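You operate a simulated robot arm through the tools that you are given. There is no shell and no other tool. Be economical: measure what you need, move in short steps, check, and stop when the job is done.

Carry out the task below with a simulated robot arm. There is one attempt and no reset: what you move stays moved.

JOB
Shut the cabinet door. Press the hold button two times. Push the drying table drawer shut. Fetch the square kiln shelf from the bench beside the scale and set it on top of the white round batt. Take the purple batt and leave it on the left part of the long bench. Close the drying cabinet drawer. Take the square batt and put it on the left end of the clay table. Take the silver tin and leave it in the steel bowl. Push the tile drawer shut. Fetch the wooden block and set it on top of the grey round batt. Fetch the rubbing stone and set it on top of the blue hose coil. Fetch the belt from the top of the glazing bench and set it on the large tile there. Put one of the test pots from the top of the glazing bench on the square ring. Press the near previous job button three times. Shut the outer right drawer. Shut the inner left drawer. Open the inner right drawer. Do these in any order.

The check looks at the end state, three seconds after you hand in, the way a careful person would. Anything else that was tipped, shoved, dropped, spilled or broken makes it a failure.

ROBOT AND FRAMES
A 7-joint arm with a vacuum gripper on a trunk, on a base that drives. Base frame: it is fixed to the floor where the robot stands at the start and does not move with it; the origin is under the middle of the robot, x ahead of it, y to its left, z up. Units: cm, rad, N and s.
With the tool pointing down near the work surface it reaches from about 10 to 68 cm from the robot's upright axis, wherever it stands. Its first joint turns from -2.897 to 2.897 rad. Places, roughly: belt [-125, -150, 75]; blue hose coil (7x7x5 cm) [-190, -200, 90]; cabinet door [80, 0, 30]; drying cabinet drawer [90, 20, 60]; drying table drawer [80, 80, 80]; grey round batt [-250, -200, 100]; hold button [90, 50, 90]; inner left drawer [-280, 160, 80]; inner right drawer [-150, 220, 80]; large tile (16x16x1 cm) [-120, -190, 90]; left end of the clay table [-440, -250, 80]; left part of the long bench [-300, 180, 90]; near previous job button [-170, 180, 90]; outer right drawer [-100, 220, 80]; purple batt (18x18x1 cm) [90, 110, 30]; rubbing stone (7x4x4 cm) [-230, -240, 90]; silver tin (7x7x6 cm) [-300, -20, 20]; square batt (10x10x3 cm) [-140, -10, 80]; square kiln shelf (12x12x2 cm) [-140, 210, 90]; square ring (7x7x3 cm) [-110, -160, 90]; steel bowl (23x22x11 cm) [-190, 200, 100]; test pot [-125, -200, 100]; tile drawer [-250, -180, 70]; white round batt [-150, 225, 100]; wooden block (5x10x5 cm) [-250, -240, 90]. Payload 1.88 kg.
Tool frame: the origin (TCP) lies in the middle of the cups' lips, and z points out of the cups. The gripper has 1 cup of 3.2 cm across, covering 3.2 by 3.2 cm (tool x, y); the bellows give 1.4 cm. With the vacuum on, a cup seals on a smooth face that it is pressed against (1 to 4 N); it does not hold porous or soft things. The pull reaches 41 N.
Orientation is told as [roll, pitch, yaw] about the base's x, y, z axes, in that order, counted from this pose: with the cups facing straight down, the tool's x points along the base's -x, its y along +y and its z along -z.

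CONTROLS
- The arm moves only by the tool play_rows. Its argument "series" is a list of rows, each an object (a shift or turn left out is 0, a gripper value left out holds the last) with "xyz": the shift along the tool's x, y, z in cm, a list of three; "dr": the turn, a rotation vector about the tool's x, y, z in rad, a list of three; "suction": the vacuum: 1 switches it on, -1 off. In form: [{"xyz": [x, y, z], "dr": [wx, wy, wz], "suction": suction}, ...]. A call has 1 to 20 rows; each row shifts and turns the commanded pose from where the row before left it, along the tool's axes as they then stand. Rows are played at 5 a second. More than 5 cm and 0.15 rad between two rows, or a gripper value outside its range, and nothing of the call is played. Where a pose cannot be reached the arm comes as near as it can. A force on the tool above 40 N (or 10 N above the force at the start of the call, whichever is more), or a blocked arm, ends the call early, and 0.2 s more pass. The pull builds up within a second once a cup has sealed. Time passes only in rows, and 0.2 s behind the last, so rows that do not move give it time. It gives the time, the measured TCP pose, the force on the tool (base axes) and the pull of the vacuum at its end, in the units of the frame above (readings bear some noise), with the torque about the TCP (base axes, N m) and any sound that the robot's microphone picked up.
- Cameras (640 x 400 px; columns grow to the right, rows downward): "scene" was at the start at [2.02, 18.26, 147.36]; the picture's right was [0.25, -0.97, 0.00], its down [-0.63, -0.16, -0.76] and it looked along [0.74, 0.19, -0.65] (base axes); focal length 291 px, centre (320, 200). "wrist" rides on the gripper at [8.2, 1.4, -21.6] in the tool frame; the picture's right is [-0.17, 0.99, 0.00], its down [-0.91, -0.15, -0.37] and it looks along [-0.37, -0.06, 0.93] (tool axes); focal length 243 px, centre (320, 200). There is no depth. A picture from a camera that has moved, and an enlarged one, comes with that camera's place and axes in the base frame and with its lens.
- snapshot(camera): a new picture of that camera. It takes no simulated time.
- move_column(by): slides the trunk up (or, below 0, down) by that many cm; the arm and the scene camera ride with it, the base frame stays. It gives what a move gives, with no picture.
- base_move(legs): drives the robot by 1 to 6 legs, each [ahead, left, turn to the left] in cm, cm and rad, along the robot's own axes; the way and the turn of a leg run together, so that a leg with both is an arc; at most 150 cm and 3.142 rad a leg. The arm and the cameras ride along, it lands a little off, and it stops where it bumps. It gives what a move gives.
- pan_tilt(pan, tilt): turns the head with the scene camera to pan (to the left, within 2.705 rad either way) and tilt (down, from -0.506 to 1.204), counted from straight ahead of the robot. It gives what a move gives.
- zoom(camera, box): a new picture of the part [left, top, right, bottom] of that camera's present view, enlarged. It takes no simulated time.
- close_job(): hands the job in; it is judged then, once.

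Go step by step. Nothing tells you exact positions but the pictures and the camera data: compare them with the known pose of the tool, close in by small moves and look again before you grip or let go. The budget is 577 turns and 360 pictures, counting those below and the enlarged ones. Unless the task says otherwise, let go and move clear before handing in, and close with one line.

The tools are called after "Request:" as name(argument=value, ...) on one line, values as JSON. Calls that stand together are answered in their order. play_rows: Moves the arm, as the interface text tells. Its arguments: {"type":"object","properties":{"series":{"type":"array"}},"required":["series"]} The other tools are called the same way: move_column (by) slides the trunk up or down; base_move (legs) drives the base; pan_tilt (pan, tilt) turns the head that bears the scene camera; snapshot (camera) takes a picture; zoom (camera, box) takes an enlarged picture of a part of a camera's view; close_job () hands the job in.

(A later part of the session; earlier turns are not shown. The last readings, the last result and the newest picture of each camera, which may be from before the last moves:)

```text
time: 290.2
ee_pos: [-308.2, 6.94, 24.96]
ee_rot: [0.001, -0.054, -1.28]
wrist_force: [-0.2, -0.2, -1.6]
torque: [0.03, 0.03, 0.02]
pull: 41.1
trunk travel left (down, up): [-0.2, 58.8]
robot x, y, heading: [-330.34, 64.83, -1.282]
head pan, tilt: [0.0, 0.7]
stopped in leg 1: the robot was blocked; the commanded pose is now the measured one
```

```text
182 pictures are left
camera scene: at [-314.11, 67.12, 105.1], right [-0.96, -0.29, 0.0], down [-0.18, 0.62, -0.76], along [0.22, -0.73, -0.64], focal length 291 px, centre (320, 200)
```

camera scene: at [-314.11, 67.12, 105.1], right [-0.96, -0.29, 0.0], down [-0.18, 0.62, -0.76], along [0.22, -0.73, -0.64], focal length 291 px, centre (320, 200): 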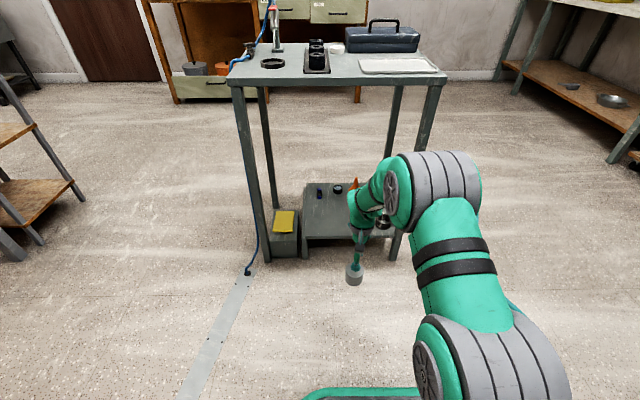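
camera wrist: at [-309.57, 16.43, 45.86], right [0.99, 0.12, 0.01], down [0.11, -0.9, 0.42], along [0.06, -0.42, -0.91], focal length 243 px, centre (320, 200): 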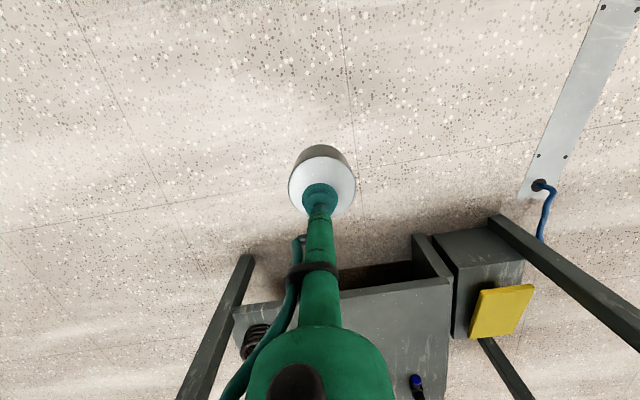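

Request:
base_move(legs=[[6, 0, 0]])

Request:
move_column(by=40)

Request:
pan_tilt(pan=2.7, tilt=0.8)

Request:
snapshot(camera="scene")

Request:
pan_tilt(pan=-2.7, tilt=0.8)

Request:
snapshot(camera="scene")

```text
time: 291.2
ee_pos: [-306.54, 1.39, 24.78]
ee_rot: [0.0, -0.053, -1.28]
wrist_force: [-0.2, 0.4, -0.9]
torque: [0.02, 0.01, 0.03]
pull: 40.8
trunk travel left (down, up): [-0.2, 58.8]
robot x, y, heading: [-328.73, 59.42, -1.283]
head pan, tilt: [0.0, 0.7]
```

```text
time: 295.0
ee_pos: [-306.47, 1.3, 64.86]
ee_rot: [0.0, -0.054, -1.28]
wrist_force: [-0.2, 0.4, -2.4]
torque: [0.07, -0.02, 0.01]
pull: 40.5
trunk travel left (down, up): [-40.2, 18.8]
robot x, y, heading: [-328.53, 59.25, -1.282]
head pan, tilt: [0.0, 0.7]
```

```text
time: 297.4
ee_pos: [-306.49, 1.28, 64.76]
ee_rot: [0.0, -0.053, -1.278]
wrist_force: [-0.5, -0.6, -0.7]
torque: [0.03, 0.0, 0.03]
pull: 41.0
trunk travel left (down, up): [-40.2, 18.8]
robot x, y, heading: [-328.79, 59.31, -1.282]
head pan, tilt: [2.7, 0.799]
```

```text
181 pictures are left
camera scene: at [-313.6, 77.51, 144.27], right [0.99, -0.15, 0.0], down [-0.11, -0.71, -0.7], along [0.11, 0.69, -0.72], focal length 291 px, centre (320, 200)
```

scene: 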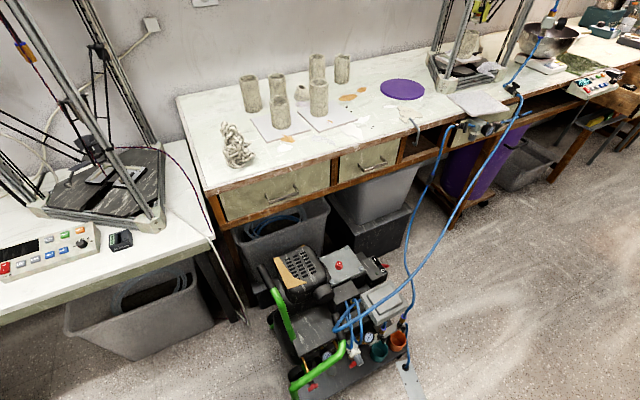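

```text
time: 301.6
ee_pos: [-306.4, 1.24, 64.82]
ee_rot: [-0.001, -0.054, -1.278]
wrist_force: [0.2, 0.8, -1.0]
torque: [0.03, 0.04, -0.02]
pull: 40.5
trunk travel left (down, up): [-40.2, 18.8]
robot x, y, heading: [-328.37, 59.09, -1.282]
head pan, tilt: [-2.7, 0.799]
```

```text
180 pictures are left
camera scene: at [-320.22, 75.54, 144.27], right [0.74, 0.67, 0.0], down [0.48, -0.53, -0.7], along [-0.47, 0.52, -0.72], focal length 291 px, centre (320, 200)
```

scene: 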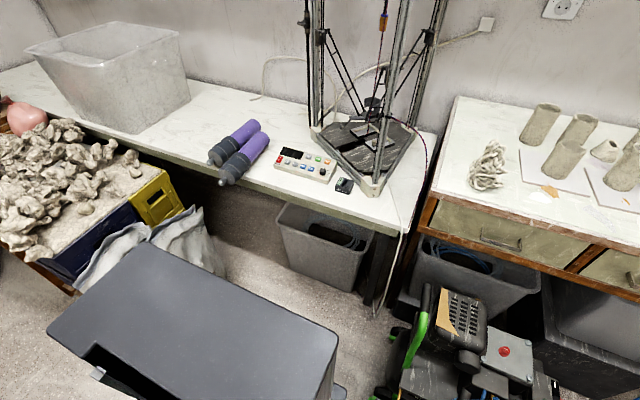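

Request:
move_column(by=18)

Request:
play_rows(series=[{"xyz": [2, 0, -4], "dr": [0, 0.05, 0]}, {"xyz": [2.5, 0, -4]}, {"xyz": [2.5, 0, -4]}, {"xyz": [2.5, 0, -4]}, {"xyz": [2.5, 0, -4]}, {"xyz": [2.5, 0, -4]}, {"xyz": [2.5, 0, -4]}, {"xyz": [2.5, 0, -2]}])

Request:
base_move(legs=[[12, 0, 0], [0, 0, 3.1415], [0, -80, 0], [0, -91, 0]])

Request:
pan_tilt(pan=0, tilt=0.6)

Request:
snapshot(camera="scene")

Request:
snapshot(camera="wrist")

```text
time: 303.6
ee_pos: [-306.47, 1.29, 82.81]
ee_rot: [0.0, -0.053, -1.279]
wrist_force: [-0.5, -0.3, -1.0]
torque: [0.01, 0.02, -0.02]
pull: 40.3
trunk travel left (down, up): [-58.2, 0.8]
robot x, y, heading: [-328.79, 59.02, -1.282]
head pan, tilt: [-2.7, 0.799]
```

```text
time: 305.4
ee_pos: [-312.28, 20.44, 112.78]
ee_rot: [0.0, -0.004, -1.279]
wrist_force: [-0.7, -0.5, -1.1]
torque: [0.03, -0.01, 0.01]
pull: 41.1
trunk travel left (down, up): [-58.2, 0.8]
robot x, y, heading: [-328.27, 59.6, -1.286]
head pan, tilt: [-2.7, 0.799]
```

```text
time: 322.3
ee_pos: [-178.61, 136.43, 112.93]
ee_rot: [-0.001, -0.003, 1.872]
wrist_force: [-0.3, -0.7, -0.5]
torque: [-0.02, -0.02, 0.01]
pull: 40.7
trunk travel left (down, up): [-58.2, 0.8]
robot x, y, heading: [-161.57, 97.73, 1.87]
head pan, tilt: [-2.7, 0.799]
```

```text
time: 324.7
ee_pos: [-178.54, 136.46, 112.84]
ee_rot: [0.002, -0.003, 1.873]
wrist_force: [0.5, -0.3, -1.9]
torque: [-0.04, -0.01, 0.02]
pull: 41.2
trunk travel left (down, up): [-58.2, 0.8]
robot x, y, heading: [-161.75, 98.06, 1.869]
head pan, tilt: [0.0, 0.6]
```

```text
179 pictures are left
camera scene: at [-178.46, 95.31, 163.96], right [0.96, 0.3, 0.0], down [0.17, -0.54, -0.83], along [-0.24, 0.79, -0.56], focal length 291 px, centre (320, 200)
```

scene: 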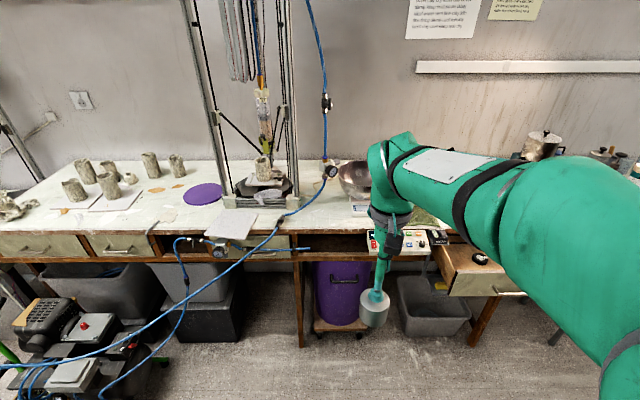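

```text
178 pictures are left
camera wrist: at [-177.48, 128.18, 134.32], right [-0.99, -0.14, 0.0], down [-0.12, 0.92, 0.38], along [-0.05, 0.37, -0.93], focal length 243 px, centre (320, 200)
```

wrist: 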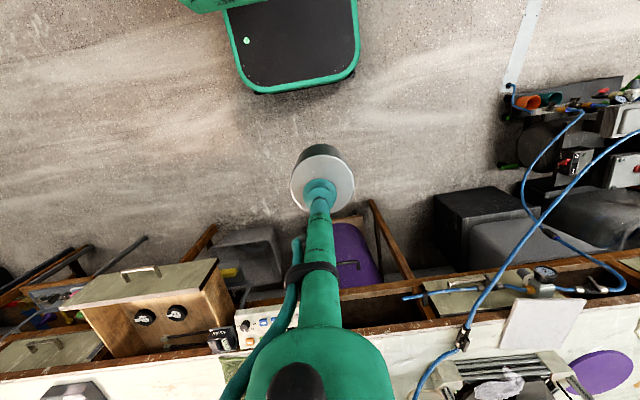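

Request:
play_rows(series=[{"xyz": [0, -3, 0]}, {"xyz": [0, -3, 0]}])

Request:
base_move(legs=[[48, 0, 0.006]])

Request:
snapshot(camera="scene")

Request:
snapshot(camera="wrist")

```text
time: 325.3
ee_pos: [-172.93, 138.27, 112.86]
ee_rot: [0.0, -0.004, 1.875]
wrist_force: [0.8, -0.6, -1.7]
torque: [-0.03, 0.0, -0.05]
pull: 40.7
trunk travel left (down, up): [-58.2, 0.8]
robot x, y, heading: [-161.95, 97.59, 1.871]
head pan, tilt: [0.0, 0.6]
```

```text
time: 328.2
ee_pos: [-188.01, 185.12, 112.88]
ee_rot: [-0.001, -0.004, 1.879]
wrist_force: [-0.5, -0.8, -1.8]
torque: [-0.04, -0.01, 0.02]
pull: 40.7
trunk travel left (down, up): [-58.2, 0.8]
robot x, y, heading: [-176.43, 144.38, 1.88]
head pan, tilt: [0.0, 0.6]
```

```text
177 pictures are left
camera scene: at [-193.19, 142.07, 163.96], right [0.95, 0.3, 0.0], down [0.17, -0.54, -0.83], along [-0.25, 0.79, -0.56], focal length 291 px, centre (320, 200)
```

scene: 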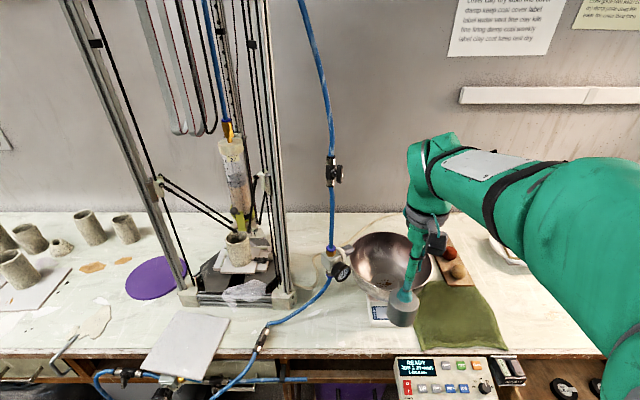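

```text
176 pictures are left
camera wrist: at [-186.75, 176.78, 134.29], right [-0.99, -0.14, 0.0], down [-0.13, 0.92, 0.38], along [-0.05, 0.37, -0.93], focal length 243 px, centre (320, 200)
```

wrist: 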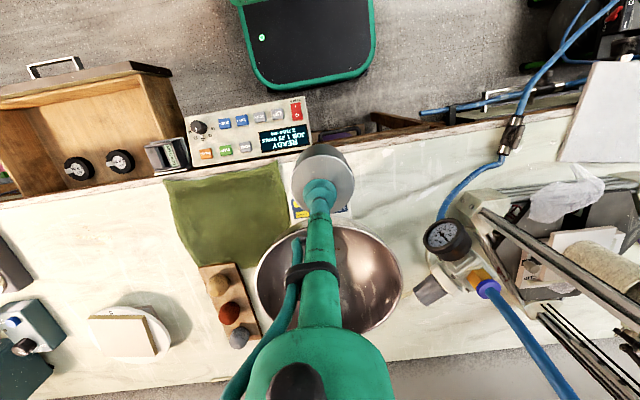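

Request:
play_rows(series=[{"xyz": [0, 0, -2]}, {"xyz": [-4.5, -0.55, 0]}, {"xyz": [-4.5, -0.55, 0]}, {"xyz": [-4.5, -0.55, 0]}, {"xyz": [-4.6, -0.55, 0]}])

Request:
snapshot(camera="wrist")

Request:
snapshot(camera="scene")

```text
time: 329.4
ee_pos: [-191.57, 203.15, 114.94]
ee_rot: [0.0, -0.003, 1.879]
wrist_force: [1.2, -1.2, -0.8]
torque: [0.0, 0.04, -0.02]
pull: 40.5
trunk travel left (down, up): [-58.2, 0.8]
robot x, y, heading: [-176.32, 144.79, 1.88]
head pan, tilt: [0.0, 0.6]
```

```text
175 pictures are left
camera wrist: at [-190.39, 194.8, 136.37], right [-0.99, -0.14, 0.0], down [-0.13, 0.92, 0.38], along [-0.05, 0.37, -0.93], focal length 243 px, centre (320, 200)
```

wrist: 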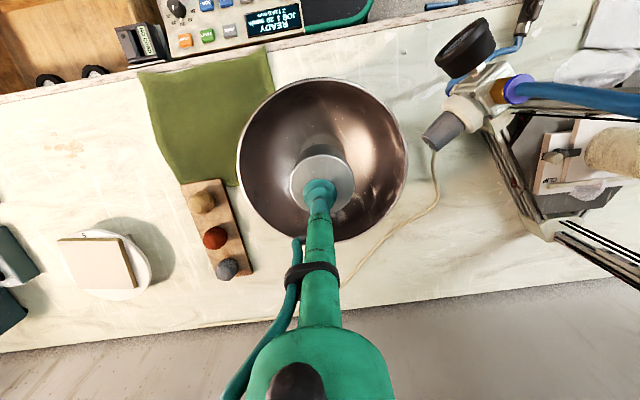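

```text
174 pictures are left
camera scene: at [-193.2, 142.12, 163.96], right [0.95, 0.3, 0.0], down [0.17, -0.54, -0.82], along [-0.25, 0.79, -0.57], focal length 291 px, centre (320, 200)
```

scene: 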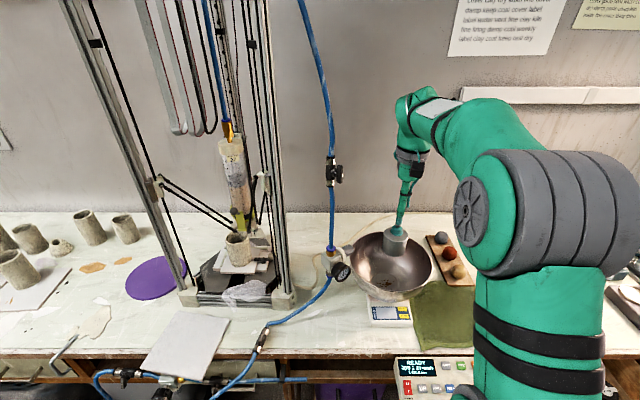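

Request:
play_rows(series=[{"xyz": [1.1, 0, 0]}, {"xyz": [0, 0, 4]}, {"xyz": [0, 0, 4]}, {"xyz": [0, 0, 3]}, {"xyz": [0, 0, 2]}])

Request:
snapshot(camera="wrist")

```text
time: 330.6
ee_pos: [-191.28, 201.77, 101.68]
ee_rot: [0.001, -0.006, 1.88]
wrist_force: [-0.4, 0.3, -1.8]
torque: [0.03, 0.0, 0.02]
pull: 40.7
trunk travel left (down, up): [-58.2, 0.8]
robot x, y, heading: [-176.23, 144.42, 1.881]
head pan, tilt: [0.0, 0.6]
```

```text
173 pictures are left
camera wrist: at [-190.04, 193.56, 123.17], right [-0.99, -0.14, 0.0], down [-0.13, 0.92, 0.38], along [-0.05, 0.37, -0.93], focal length 243 px, centre (320, 200)
```

wrist: 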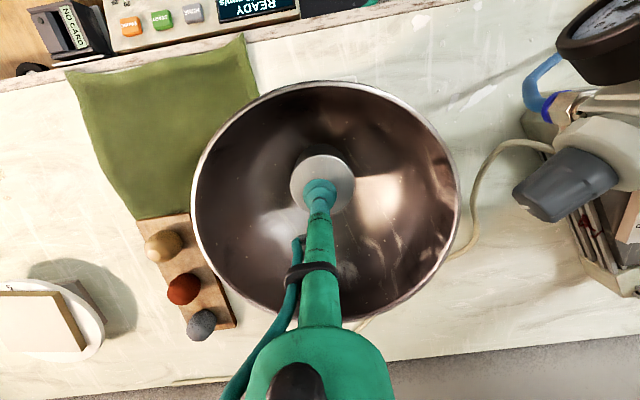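

Request:
play_rows(series=[{"xyz": [0, 0, 0.8]}, {"xyz": [0, 0, 0.6]}, {"xyz": [0, 0, 0.5]}])

Request:
play_rows(series=[{"xyz": [0, 0, 0.4]}, {"xyz": [0, 0, 0.4]}])

```text
time: 331.4
ee_pos: [-191.16, 201.91, 100.15]
ee_rot: [0.003, -0.008, 1.881]
wrist_force: [-3.0, 0.0, 10.9]
torque: [-0.3, 0.09, -0.01]
pull: 40.7
trunk travel left (down, up): [-58.2, 0.8]
robot x, y, heading: [-176.5, 144.76, 1.876]
head pan, tilt: [0.0, 0.6]
```

```text
time: 332.0
ee_pos: [-191.16, 202.08, 99.54]
ee_rot: [-0.002, -0.011, 1.882]
wrist_force: [-3.4, 7.6, 31.4]
torque: [-0.41, 0.16, -0.1]
pull: 40.6
trunk travel left (down, up): [-58.2, 0.8]
robot x, y, heading: [-176.13, 144.35, 1.882]
head pan, tilt: [0.0, 0.6]
```

Request:
play_rows(series=[{"xyz": [0, 0, -0.7]}, {"suction": -1}, {}, {}, {"xyz": [0, 0, -1]}, {"xyz": [0, 0, -3]}, {"xyz": [0, 0, -4]}, {"xyz": [0, 0, -4]}, {"xyz": [0, 0, -4]}])

Request:
snapshot(camera="wrist")

Request:
zoom(camera="scene", box=[310, 200, 510, 340])

```text
time: 334.0
ee_pos: [-191.11, 201.84, 115.96]
ee_rot: [-0.001, -0.005, 1.879]
wrist_force: [-0.3, -0.6, -0.6]
torque: [-0.02, -0.01, 0.01]
pull: 0.1
trunk travel left (down, up): [-58.2, 0.8]
robot x, y, heading: [-176.61, 144.29, 1.878]
head pan, tilt: [0.0, 0.6]
```

```text
172 pictures are left
camera wrist: at [-189.83, 193.61, 137.48], right [-0.99, -0.14, 0.0], down [-0.13, 0.92, 0.38], along [-0.05, 0.37, -0.93], focal length 243 px, centre (320, 200)
```

wrist: 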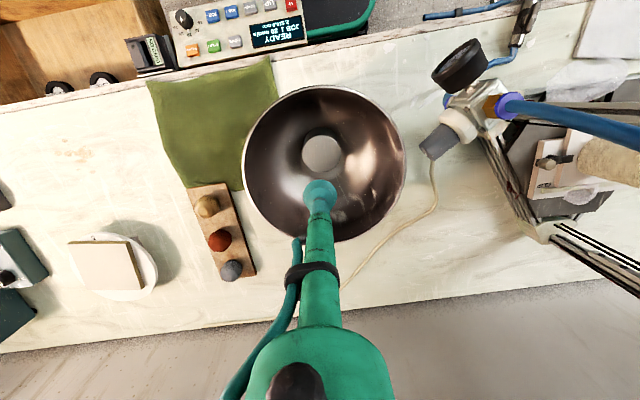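

```text
2.86 times, centred on (410, 270) of scene
camera zoom: at [-193.19, 142.05, 163.96], right [0.95, 0.3, 0.0], down [0.17, -0.54, -0.83], along [-0.25, 0.79, -0.56], focal length 832 px, centre (63, 0)
```

zoom: 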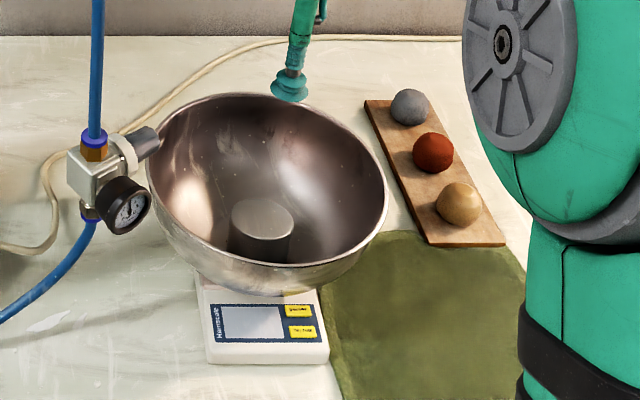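

Request:
play_rows(series=[{"xyz": [4.5, 0, 0]}, {"xyz": [4.5, 0, 0]}, {"xyz": [4.5, 0, 0]}, {"xyz": [4.5, 0, 0]}])

Request:
base_move(legs=[[-44, 0, 0], [0, 96, 0], [-105, 0, 0], [0, 0, -1.571]])

Request:
snapshot(camera="scene")

Request:
snapshot(camera="wrist")

```text
time: 335.0
ee_pos: [-185.43, 184.66, 115.72]
ee_rot: [0.0, -0.005, 1.88]
wrist_force: [0.2, 0.7, -0.7]
torque: [-0.02, -0.02, 0.01]
pull: 0.1
trunk travel left (down, up): [-58.2, 0.8]
robot x, y, heading: [-176.57, 144.25, 1.879]
head pan, tilt: [0.0, 0.6]
```

```text
time: 351.1
ee_pos: [-181.08, -16.6, 115.78]
ee_rot: [0.0, -0.005, 0.33]
wrist_force: [0.1, -0.6, -0.2]
torque: [-0.03, 0.01, -0.02]
pull: 0.1
trunk travel left (down, up): [-58.2, 0.8]
robot x, y, heading: [-221.34, -26.8, 0.33]
head pan, tilt: [0.0, 0.6]
```

```text
170 pictures are left
camera scene: at [-223.94, -10.34, 163.96], right [0.32, -0.95, 0.0], down [-0.53, -0.18, -0.83], along [0.78, 0.27, -0.56], focal length 291 px, centre (320, 200)
```

scene: 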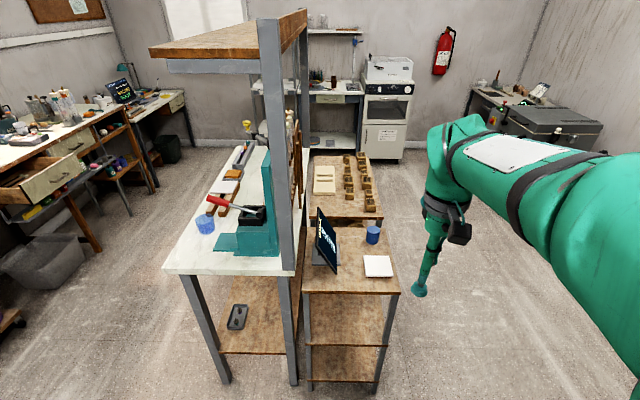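

```text
169 pictures are left
camera wrist: at [-189.49, -17.93, 137.26], right [-0.16, 0.99, 0.0], down [0.91, 0.15, 0.38], along [0.37, 0.06, -0.93], focal length 243 px, centre (320, 200)
```

wrist: 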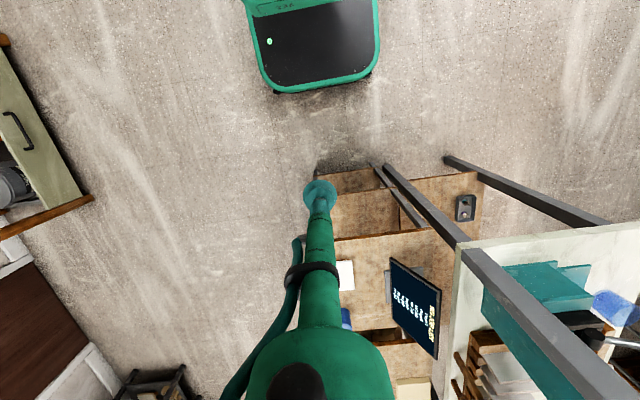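

Request:
base_move(legs=[[18, 0, 0]])

Request:
play_rows(series=[{"xyz": [-4.6, -0.4, 0]}, {"xyz": [-4.6, -0.4, 0]}, {"xyz": [-4.6, -0.4, 0]}, {"xyz": [-4.6, -0.3, 0]}, {"xyz": [0, 0, 4.5]}, {"xyz": [0, 0, 4.5]}, {"xyz": [0, 0, 4.5]}])

Request:
snapshot(camera="wrist")

Request:
zoom(camera="scene", box=[280, 180, 480, 340])

```text
time: 352.6
ee_pos: [-163.96, -10.76, 115.78]
ee_rot: [0.0, -0.003, 0.333]
wrist_force: [0.0, 0.3, 0.9]
torque: [-0.01, 0.01, -0.04]
pull: 0.1
trunk travel left (down, up): [-58.2, 0.8]
robot x, y, heading: [-204.0, -20.53, 0.331]
head pan, tilt: [0.0, 0.6]
```

```text
time: 354.2
ee_pos: [-145.91, -6.1, 102.18]
ee_rot: [0.0, -0.004, 0.333]
wrist_force: [-0.5, 0.8, 0.1]
torque: [0.0, -0.02, 0.02]
pull: 0.1
trunk travel left (down, up): [-58.2, 0.8]
robot x, y, heading: [-204.28, -20.52, 0.329]
head pan, tilt: [0.0, 0.6]
```

```text
168 pictures are left
camera wrist: at [-154.31, -7.48, 123.65], right [-0.16, 0.99, 0.0], down [0.91, 0.15, 0.38], along [0.37, 0.06, -0.93], focal length 243 px, centre (320, 200)
```

wrist: 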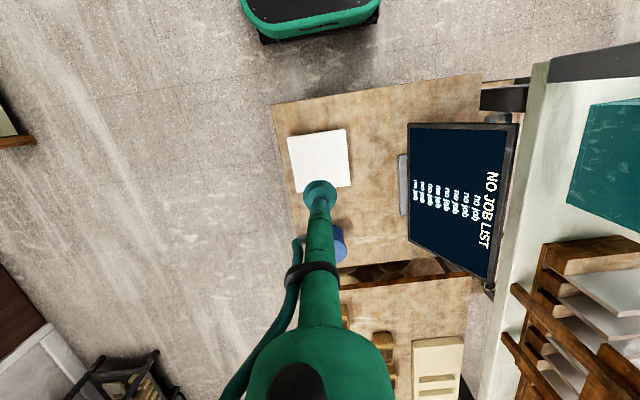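

```text
2.50 times, centred on (380, 260) of scene
camera zoom: at [-206.69, -4.44, 163.97], right [0.32, -0.95, 0.0], down [-0.53, -0.18, -0.82], along [0.78, 0.27, -0.57], focal length 728 px, centre (170, 50)
```

zoom: 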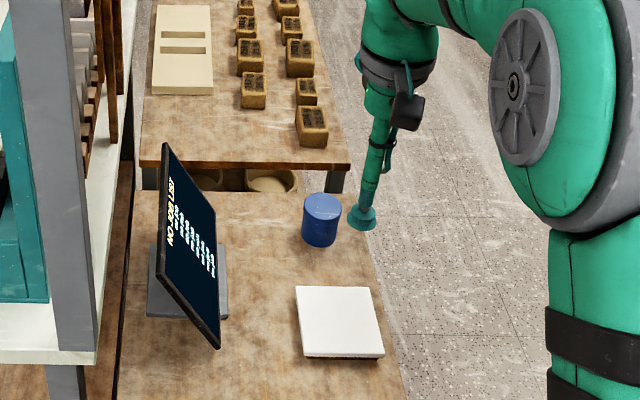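

Request:
play_rows(series=[{"xyz": [-0.8, 0, 4]}, {"xyz": [0, 0, 4.5]}, {"xyz": [0, 0, 4.5]}, {"xyz": [0, 0, 2]}])

Request:
zoom(camera="wrist", box=[200, 100, 440, 250])

```text
time: 355.2
ee_pos: [-145.28, -5.83, 87.1]
ee_rot: [0.001, -0.004, 0.331]
wrist_force: [-0.2, -0.7, 0.2]
torque: [-0.01, 0.02, -0.06]
pull: 0.0
trunk travel left (down, up): [-58.2, 0.8]
robot x, y, heading: [-204.3, -20.34, 0.327]
head pan, tilt: [0.0, 0.6]
```

```text
2.67 times, centred on (320, 175) of wrist
camera zoom: at [-153.55, -7.08, 108.54], right [-0.16, 0.99, 0.0], down [0.91, 0.15, 0.38], along [0.37, 0.06, -0.93], focal length 647 px, centre (320, 267)
```

zoom: 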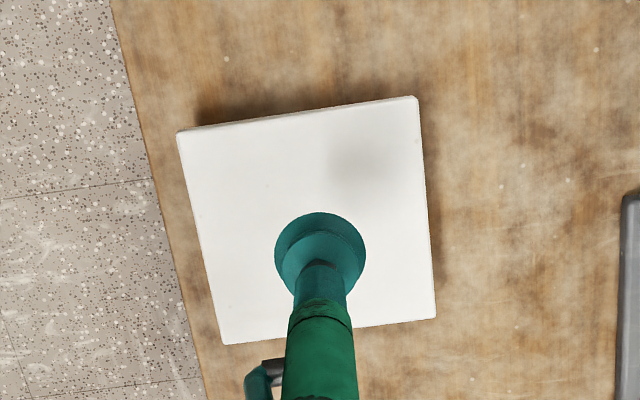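

Request:
play_rows(series=[{"xyz": [0.5, 0, 2], "suction": 1}, {"xyz": [0, 0, 1]}, {"xyz": [0, 0, 0.7]}, {"xyz": [0, 0, 0.5]}, {}])

```text
time: 356.4
ee_pos: [-145.71, -6.01, 83.12]
ee_rot: [0.001, -0.003, 0.329]
wrist_force: [0.7, -0.5, -0.5]
torque: [0.01, 0.0, 0.0]
pull: 0.1
trunk travel left (down, up): [-58.2, 0.8]
robot x, y, heading: [-203.83, -20.58, 0.33]
head pan, tilt: [0.0, 0.6]
```

Request:
play_rows(series=[{"xyz": [0, 0, 0.6]}, {"xyz": [0, 0, 0.5]}, {"xyz": [0, 0, 0.4]}, {}])

```text
time: 357.4
ee_pos: [-145.6, -5.91, 81.85]
ee_rot: [0.001, -0.008, 0.33]
wrist_force: [-8.1, -1.1, 27.8]
torque: [-0.05, 0.07, -0.2]
pull: 40.7
trunk travel left (down, up): [-58.2, 0.8]
robot x, y, heading: [-203.89, -20.48, 0.331]
head pan, tilt: [0.0, 0.6]
```

Request:
play_rows(series=[{"xyz": [0, 0, -2]}, {"xyz": [0, 0, -4]}, {"xyz": [0, 0, -4.5]}, {"xyz": [0, 0, -4.5]}, {"xyz": [0, 0, -4.5]}, {"xyz": [0, 0, -4.5]}, {"xyz": [0, 0, -4.5]}, {"xyz": [4.5, 0, 0]}, {"xyz": [4.5, 0, 0]}, {"xyz": [4.5, 0, 0]}])

Request:
base_move(legs=[[-20, 0, 0], [0, -75, 0], [0, 0, 3.117]])

Request:
snapshot(camera="scene")

Request:
pan_tilt(pan=1.2, tilt=0.5)

Request:
snapshot(camera="scene")

```text
time: 359.6
ee_pos: [-158.59, -10.62, 110.3]
ee_rot: [0.0, -0.003, 0.33]
wrist_force: [-0.1, 0.2, -1.7]
torque: [-0.03, 0.03, 0.0]
pull: 40.9
trunk travel left (down, up): [-58.2, 0.8]
robot x, y, heading: [-203.56, -21.02, 0.33]
head pan, tilt: [0.0, 0.6]
```

```text
time: 372.1
ee_pos: [-244.43, -105.91, 110.26]
ee_rot: [-0.001, -0.004, -2.826]
wrist_force: [0.3, -0.1, -1.6]
torque: [-0.01, 0.0, 0.05]
pull: 40.4
trunk travel left (down, up): [-58.2, 0.8]
robot x, y, heading: [-199.11, -96.35, -2.826]
head pan, tilt: [0.0, 0.6]
```

```text
165 pictures are left
camera scene: at [-196.72, -113.23, 163.96], right [-0.31, 0.95, 0.0], down [0.54, 0.18, -0.83], along [-0.78, -0.26, -0.56], focal length 291 px, centre (320, 200)
```

scene: 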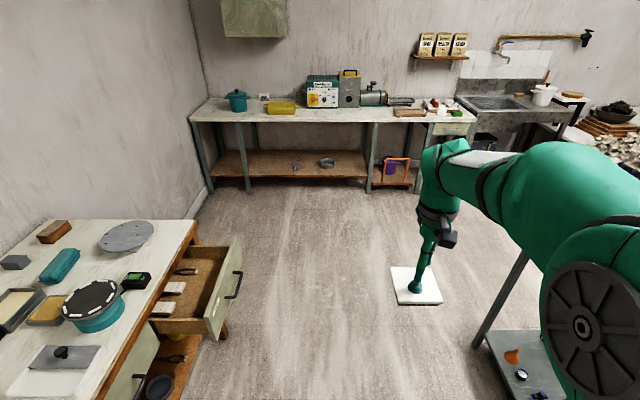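

```text
time: 373.5
ee_pos: [-244.4, -105.92, 110.18]
ee_rot: [-0.001, -0.004, -2.827]
wrist_force: [0.1, -0.4, -1.8]
torque: [0.04, -0.05, 0.02]
pull: 40.6
trunk travel left (down, up): [-58.2, 0.8]
robot x, y, heading: [-199.08, -96.41, -2.828]
head pan, tilt: [1.201, 0.499]
```

```text
164 pictures are left
camera scene: at [-188.82, -119.58, 164.87], right [-1.0, 0.06, 0.0], down [0.03, 0.48, -0.88], along [-0.05, -0.88, -0.48], focal length 291 px, centre (320, 200)
```

scene: 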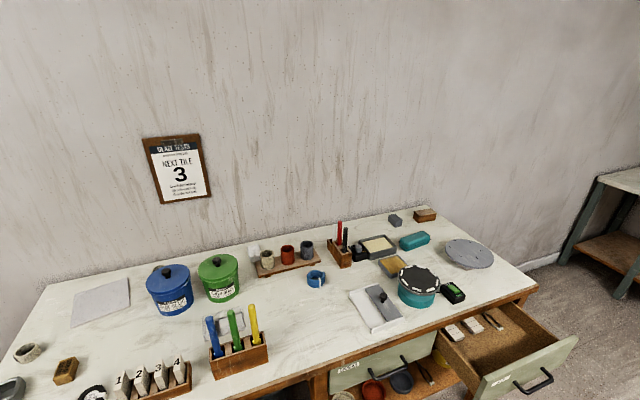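

Request:
base_move(legs=[[86, 0, 0], [86, 0, 0]])

Request:
pan_tilt(pan=0.4, tilt=0.6)

Request:
snapshot(camera="scene")

```text
time: 382.4
ee_pos: [-410.61, -158.2, 110.16]
ee_rot: [0.0, -0.002, -2.833]
wrist_force: [0.3, 0.6, -1.6]
torque: [0.01, -0.04, 0.04]
pull: 40.7
trunk travel left (down, up): [-58.2, 0.8]
robot x, y, heading: [-365.01, -149.25, -2.836]
head pan, tilt: [1.201, 0.499]
```

```text
time: 383.5
ee_pos: [-410.57, -158.32, 110.33]
ee_rot: [-0.001, -0.002, -2.833]
wrist_force: [0.8, -0.2, -2.5]
torque: [0.0, -0.03, 0.01]
pull: 40.4
trunk travel left (down, up): [-58.2, 0.8]
robot x, y, heading: [-364.53, -149.18, -2.832]
head pan, tilt: [0.4, 0.6]
```

```text
163 pictures are left
camera scene: at [-361.2, -169.09, 163.96], right [-0.65, 0.76, 0.0], down [0.43, 0.37, -0.83], along [-0.63, -0.54, -0.56], focal length 291 px, centre (320, 200)
```

scene: 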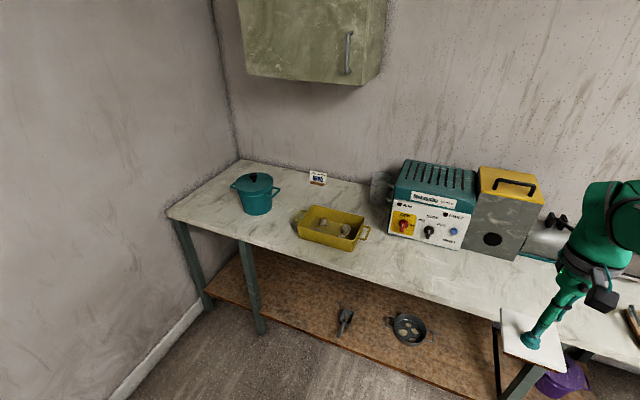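

Request:
base_move(legs=[[0, 85, 0], [33, 0, 0]])

Request:
pan_tilt(pan=0.2, tilt=0.7)

Request:
snapshot(camera="scene")

Request:
snapshot(camera="wrist")

```text
time: 389.7
ee_pos: [-417.42, -247.08, 110.17]
ee_rot: [0.001, -0.006, -2.844]
wrist_force: [0.2, 0.1, -1.3]
torque: [-0.02, -0.03, 0.0]
pull: 40.9
trunk travel left (down, up): [-58.2, 0.8]
robot x, y, heading: [-371.32, -238.48, -2.845]
head pan, tilt: [0.4, 0.6]
```

```text
time: 390.4
ee_pos: [-417.39, -247.1, 110.3]
ee_rot: [0.001, -0.001, -2.844]
wrist_force: [-0.1, -0.2, -2.8]
torque: [0.01, 0.0, 0.01]
pull: 40.2
trunk travel left (down, up): [-58.2, 0.8]
robot x, y, heading: [-371.89, -238.56, -2.844]
head pan, tilt: [0.201, 0.7]
```

```text
162 pictures are left
camera scene: at [-368.9, -256.82, 163.1], right [-0.48, 0.88, 0.0], down [0.57, 0.31, -0.77], along [-0.67, -0.37, -0.64], focal length 291 px, centre (320, 200)
```

scene: 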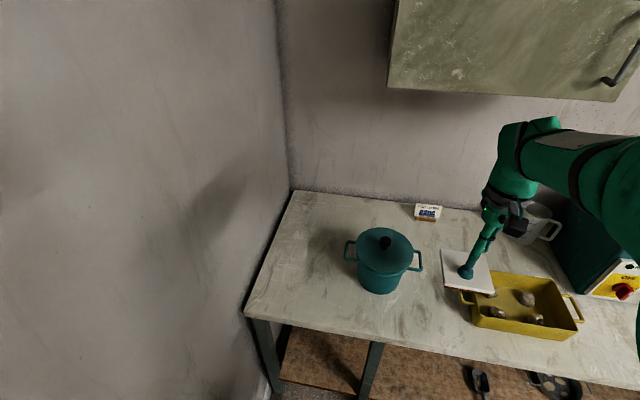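

```text
161 pictures are left
camera wrist: at [-409.13, -245.91, 131.66], right [0.13, -0.99, 0.0], down [-0.92, -0.12, 0.38], along [-0.37, -0.05, -0.93], focal length 243 px, centre (320, 200)
```

wrist: 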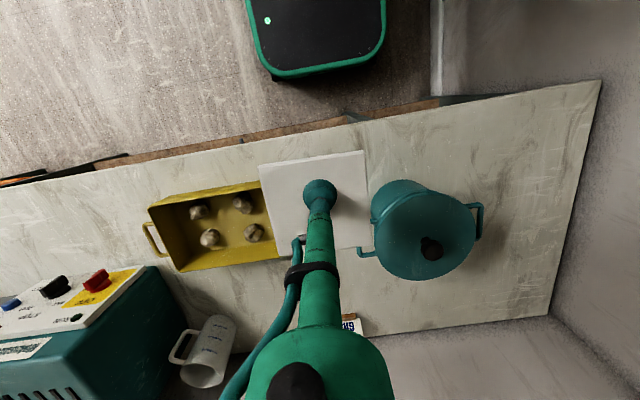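

Request:
base_move(legs=[[8, 0, 0]])

Request:
play_rows(series=[{"xyz": [0, 4.47, 0]}, {"xyz": [0, 4.47, 0]}, {"xyz": [0, 4.47, 0]}, {"xyz": [0, 4.47, 0]}, {"xyz": [0, 4.47, 0]}, {"xyz": [0, 4.47, 0]}, {"xyz": [0, 4.47, 0]}, {"xyz": [0, 4.47, 0]}, {"xyz": [0, 4.47, 0]}])

Request:
snapshot(camera="scene")

Request:
snapshot(camera="wrist")

```text
time: 391.5
ee_pos: [-425.08, -249.34, 110.21]
ee_rot: [0.001, -0.003, -2.846]
wrist_force: [0.6, 0.0, -1.0]
torque: [0.01, -0.03, 0.01]
pull: 40.3
trunk travel left (down, up): [-58.2, 0.8]
robot x, y, heading: [-379.26, -240.86, -2.845]
head pan, tilt: [0.201, 0.7]
```

```text
time: 393.5
ee_pos: [-413.13, -287.9, 110.08]
ee_rot: [0.001, -0.002, -2.846]
wrist_force: [-0.7, 0.1, -1.9]
torque: [0.03, -0.05, -0.01]
pull: 40.7
trunk travel left (down, up): [-58.2, 0.8]
robot x, y, heading: [-379.76, -240.84, -2.846]
head pan, tilt: [0.201, 0.7]
```

```text
160 pictures are left
camera scene: at [-376.51, -259.16, 163.09], right [-0.48, 0.88, 0.0], down [0.57, 0.31, -0.76], along [-0.67, -0.36, -0.64], focal length 291 px, centre (320, 200)
```

scene: 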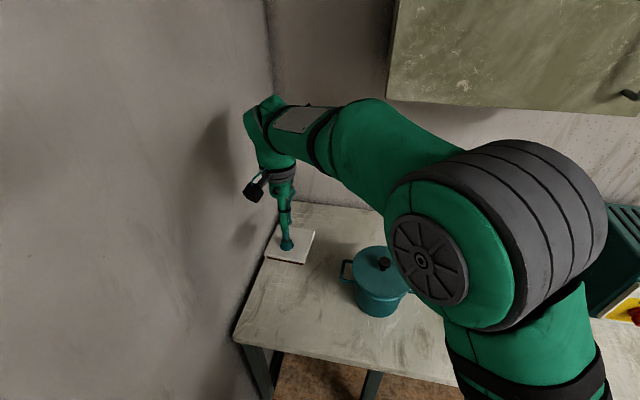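

```text
159 pictures are left
camera wrist: at [-404.94, -286.75, 131.49], right [0.13, -0.99, 0.0], down [-0.92, -0.12, 0.38], along [-0.37, -0.05, -0.93], focal length 243 px, centre (320, 200)
```

wrist: 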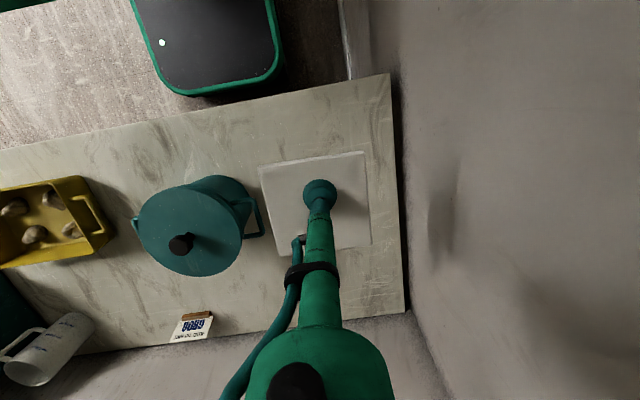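

Request:
play_rows(series=[{"xyz": [0, 0, 4.5]}, {"xyz": [0, 0, 4.5]}, {"xyz": [0, 0, 4.5]}, {"xyz": [0, 0, 4]}])

Request:
snapshot(camera="wrist")

Request:
zoom(camera="scene", box=[220, 180, 440, 340])

```text
time: 394.5
ee_pos: [-413.38, -288.01, 92.71]
ee_rot: [0.001, -0.004, -2.845]
wrist_force: [0.8, 0.0, -2.3]
torque: [0.01, -0.08, -0.03]
pull: 40.9
trunk travel left (down, up): [-58.2, 0.8]
robot x, y, heading: [-379.51, -240.67, -2.848]
head pan, tilt: [0.201, 0.7]
```

```text
158 pictures are left
camera wrist: at [-405.08, -286.9, 114.19], right [0.13, -0.99, 0.0], down [-0.92, -0.12, 0.38], along [-0.37, -0.05, -0.93], focal length 243 px, centre (320, 200)
```

wrist: 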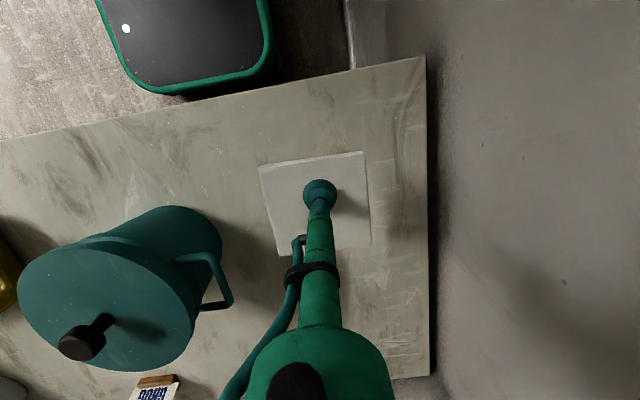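

```text
2.50 times, centred on (330, 260) of scene
camera zoom: at [-376.51, -259.15, 163.1], right [-0.48, 0.88, 0.0], down [0.57, 0.31, -0.76], along [-0.67, -0.36, -0.64], focal length 728 px, centre (295, 50)
```

zoom: 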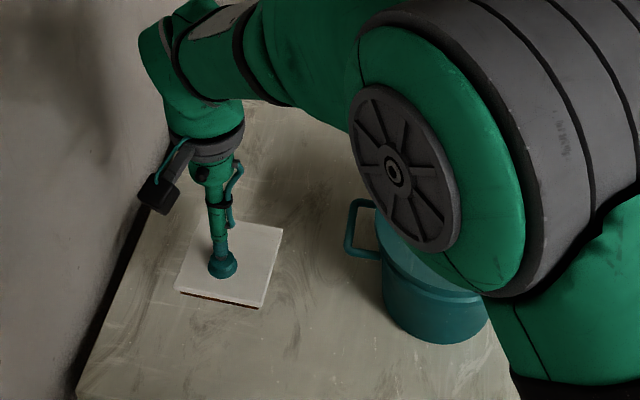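

Request:
play_rows(series=[{"xyz": [0, 0, 2.5]}, {"xyz": [0, 0, 1.5]}, {"xyz": [0, 0, 1]}])

Request:
play_rows(series=[{"xyz": [0, 0, 0.7]}, {"xyz": [0, 0, 0.5]}])

Request:
zoom(camera="scene", box=[220, 180, 440, 340])

```text
time: 395.3
ee_pos: [-413.34, -287.83, 87.71]
ee_rot: [0.001, -0.002, -2.846]
wrist_force: [-0.4, -0.1, -1.7]
torque: [0.0, -0.04, -0.01]
pull: 40.6
trunk travel left (down, up): [-58.2, 0.8]
robot x, y, heading: [-379.44, -241.27, -2.849]
head pan, tilt: [0.201, 0.7]
```

```text
time: 395.9
ee_pos: [-413.29, -287.81, 86.47]
ee_rot: [0.0, 0.0, -2.845]
wrist_force: [-0.2, 0.1, -2.0]
torque: [-0.04, -0.04, 0.0]
pull: 40.7
trunk travel left (down, up): [-58.2, 0.8]
robot x, y, heading: [-379.32, -240.66, -2.846]
head pan, tilt: [0.201, 0.7]
```

```text
2.50 times, centred on (330, 260) of scene
camera zoom: at [-376.51, -259.14, 163.1], right [-0.48, 0.88, 0.0], down [0.57, 0.31, -0.76], along [-0.67, -0.36, -0.64], focal length 728 px, centre (295, 50)
```

zoom: 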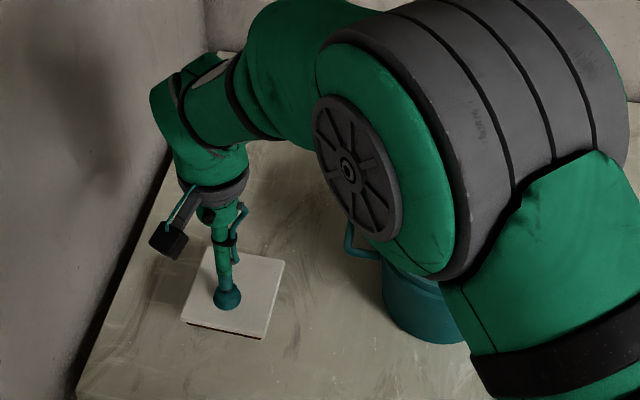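

Request:
play_rows(series=[{"xyz": [0, 0, 0.7]}, {"xyz": [0, 0, 0.6]}, {"xyz": [0, 0, 0.5]}])

Request:
play_rows(series=[{"xyz": [0, 0, 0.5]}, {"xyz": [0, 0, 0.5]}])

```text
time: 396.7
ee_pos: [-413.3, -287.87, 84.56]
ee_rot: [-0.001, -0.004, -2.845]
wrist_force: [0.2, -0.3, -3.3]
torque: [-0.01, -0.02, 0.01]
pull: 41.1
trunk travel left (down, up): [-58.2, 0.8]
robot x, y, heading: [-379.32, -241.06, -2.845]
head pan, tilt: [0.201, 0.7]
```

```text
time: 397.3
ee_pos: [-413.36, -287.96, 83.73]
ee_rot: [0.0, -0.003, -2.844]
wrist_force: [0.1, -0.3, -2.1]
torque: [-0.01, -0.06, 0.01]
pull: 40.7
trunk travel left (down, up): [-58.2, 0.8]
robot x, y, heading: [-379.55, -240.91, -2.85]
head pan, tilt: [0.201, 0.7]
```

Request:
play_rows(series=[{"xyz": [0, 0, 0.5]}, {"xyz": [0, 0, 0.5]}])

Request:
play_rows(series=[{"xyz": [0, 0, 0.5]}, {"xyz": [0, 0, 0.5]}])

Request:
zoom(camera="scene", box=[220, 180, 440, 340])

```text
time: 397.9
ee_pos: [-413.36, -287.76, 82.66]
ee_rot: [0.0, -0.002, -2.844]
wrist_force: [-0.1, -0.9, -1.9]
torque: [0.03, -0.07, -0.03]
pull: 41.0
trunk travel left (down, up): [-58.2, 0.8]
robot x, y, heading: [-379.4, -241.17, -2.849]
head pan, tilt: [0.201, 0.7]
```

```text
time: 398.5
ee_pos: [-413.42, -287.86, 82.03]
ee_rot: [0.003, -0.007, -2.847]
wrist_force: [2.7, 8.4, 29.2]
torque: [0.15, 0.14, -0.18]
pull: 40.4
trunk travel left (down, up): [-58.2, 0.8]
robot x, y, heading: [-379.56, -240.81, -2.843]
head pan, tilt: [0.201, 0.7]
```

```text
2.50 times, centred on (330, 260) of scene
camera zoom: at [-376.36, -258.89, 163.18], right [-0.48, 0.88, 0.0], down [0.57, 0.31, -0.77], along [-0.67, -0.36, -0.64], focal length 728 px, centre (295, 50)
```

zoom: 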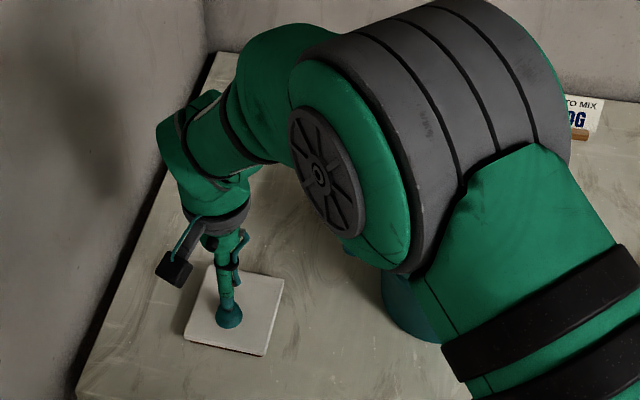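

Landed flat on the table. Release and lift.

Request:
play_rows(series=[{"xyz": [0, 0, -0.5]}, {"suction": -1}, {}, {}, {"xyz": [0, 0, -1]}, {"xyz": [0, 0, -4]}, {"xyz": [0, 0, -4.5]}, {"xyz": [0, 0, -4.5]}, {"xyz": [0, 0, -4.5]}, {"xyz": [0, 0, -4.5]}, {"xyz": [0, 0, -4.5]}])

Request:
snapshot(camera="wrist")

```text
time: 400.9
ee_pos: [-413.69, -287.86, 109.68]
ee_rot: [-0.001, -0.003, -2.847]
wrist_force: [-0.3, 0.1, -0.3]
torque: [-0.01, 0.01, 0.01]
pull: 0.0
trunk travel left (down, up): [-58.2, 0.8]
robot x, y, heading: [-379.19, -241.09, -2.841]
head pan, tilt: [0.201, 0.7]
```

```text
154 pictures are left
camera wrist: at [-405.32, -286.61, 131.11], right [0.13, -0.99, 0.0], down [-0.92, -0.12, 0.38], along [-0.37, -0.05, -0.93], focal length 243 px, centre (320, 200)
```

wrist: 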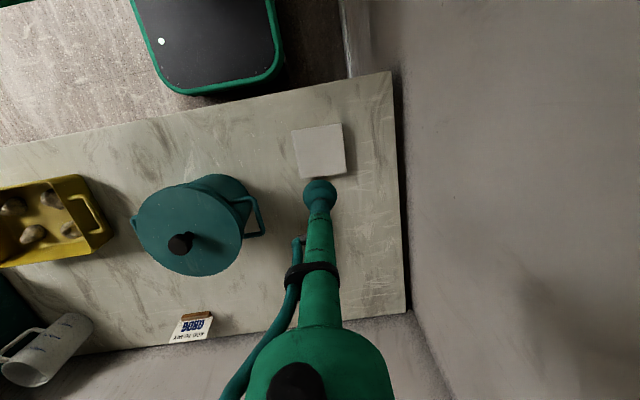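

Request:
play_rows(series=[{"xyz": [4, -4.5, 0]}, {"xyz": [0, -4.5, 0]}, {"xyz": [0, -4.5, 0]}, {"xyz": [0, -4.5, 0]}, {"xyz": [0, -4.5, 0]}, {"xyz": [0, -4.5, 0]}, {"xyz": [0, -4.5, 0]}])

Request:
base_move(legs=[[-10, 0, 0], [0, -86, 0], [-130, 0, 0], [0, 0, 1.579]])

Request:
pan_tilt(pan=0, tilt=0.65)

Request:
snapshot(camera="scene")

Request:
snapshot(camera="wrist")

```text
refused: row 1 steps farther than a row can; nothing moved
```

```text
time: 416.1
ee_pos: [-223.85, -159.87, 109.78]
ee_rot: [0.001, -0.002, -1.362]
wrist_force: [-0.5, 0.5, -0.1]
torque: [0.0, 0.0, -0.02]
pull: 0.0
trunk travel left (down, up): [-58.2, 0.8]
robot x, y, heading: [-267.17, -121.61, -1.358]
head pan, tilt: [0.201, 0.7]
```

```text
time: 416.8
ee_pos: [-223.82, -159.92, 109.46]
ee_rot: [-0.001, -0.004, -1.361]
wrist_force: [-0.6, 0.2, 0.3]
torque: [-0.02, -0.01, 0.02]
pull: 0.1
trunk travel left (down, up): [-58.2, 0.8]
robot x, y, heading: [-267.56, -122.0, -1.369]
head pan, tilt: [0.0, 0.649]
```

```text
153 pictures are left
camera scene: at [-251.12, -121.09, 163.53], right [-0.98, -0.21, 0.0], down [-0.13, 0.59, -0.8], along [0.16, -0.78, -0.6], focal length 291 px, centre (320, 200)
```

scene: 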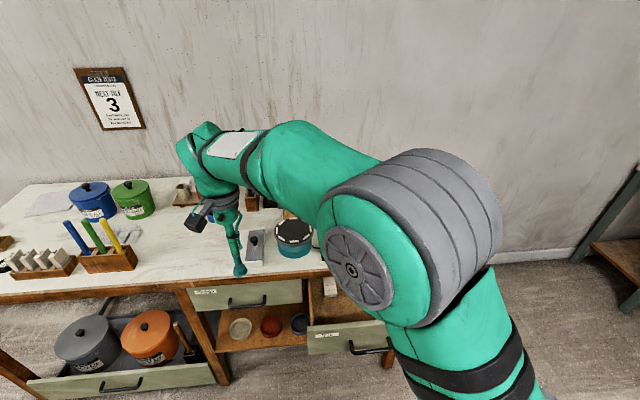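

```text
152 pictures are left
camera wrist: at [-224.21, -151.4, 131.08], right [1.0, 0.04, 0.0], down [0.04, -0.93, 0.38], along [0.02, -0.38, -0.93], focal length 243 px, centre (320, 200)
```

wrist: 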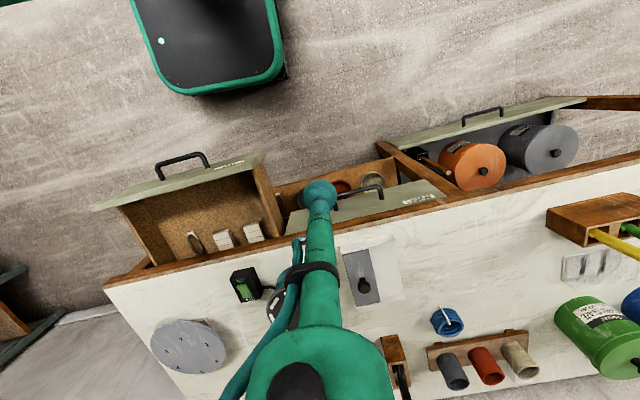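

Request:
base_move(legs=[[0, 0, 0.099], [-9, 0, 0]])

Request:
play_rows(series=[{"xyz": [1, -3.5, 0], "dr": [0, -0.11, 0]}, {"xyz": [1, -3.5, 0], "dr": [0, -0.11, 0]}, {"xyz": [1, -3.5, 0], "dr": [0, -0.11, 0]}, {"xyz": [1, -3.5, 0], "dr": [0, -0.11, 0]}, {"xyz": [1, -3.5, 0], "dr": [0, -0.11, 0]}])

Request:
snapshot(camera="scene")

Request:
snapshot(camera="wrist")

```text
time: 418.5
ee_pos: [-222.99, -146.75, 109.64]
ee_rot: [0.001, -0.004, -1.264]
wrist_force: [-0.8, 0.9, -0.8]
torque: [0.01, -0.04, 0.0]
pull: 0.1
trunk travel left (down, up): [-58.2, 0.8]
robot x, y, heading: [-270.11, -112.91, -1.266]
head pan, tilt: [0.0, 0.649]
```

```text
time: 419.7
ee_pos: [-241.33, -147.42, 108.63]
ee_rot: [0.001, -0.555, -1.264]
wrist_force: [-0.5, -0.2, -0.3]
torque: [0.01, 0.02, -0.02]
pull: 0.0
trunk travel left (down, up): [-58.2, 0.8]
robot x, y, heading: [-270.35, -113.02, -1.264]
head pan, tilt: [0.0, 0.649]
```

```text
151 pictures are left
camera scene: at [-254.03, -110.87, 163.54], right [-0.95, -0.3, 0.0], down [-0.18, 0.58, -0.8], along [0.24, -0.76, -0.6], focal length 291 px, centre (320, 200)
```

scene: 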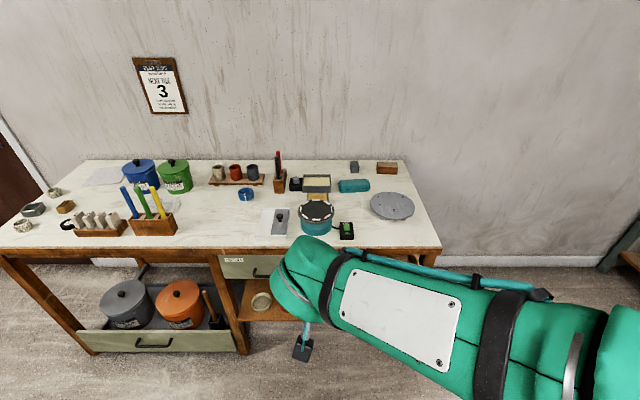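

```text
150 pictures are left
camera wrist: at [-245.57, -129.37, 122.54], right [0.98, 0.16, 0.09], down [0.03, -0.6, 0.8], along [0.18, -0.78, -0.59], focal length 243 px, centre (320, 200)
```

wrist: 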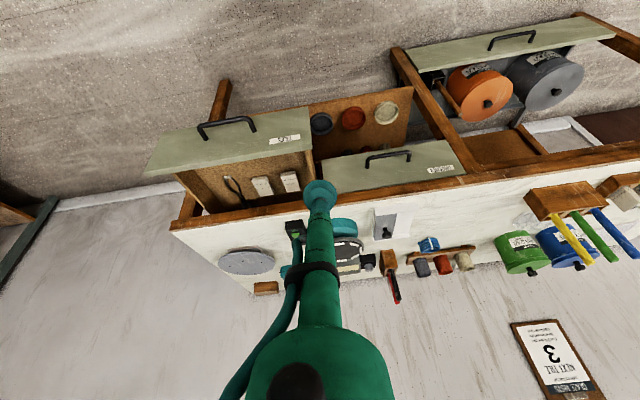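

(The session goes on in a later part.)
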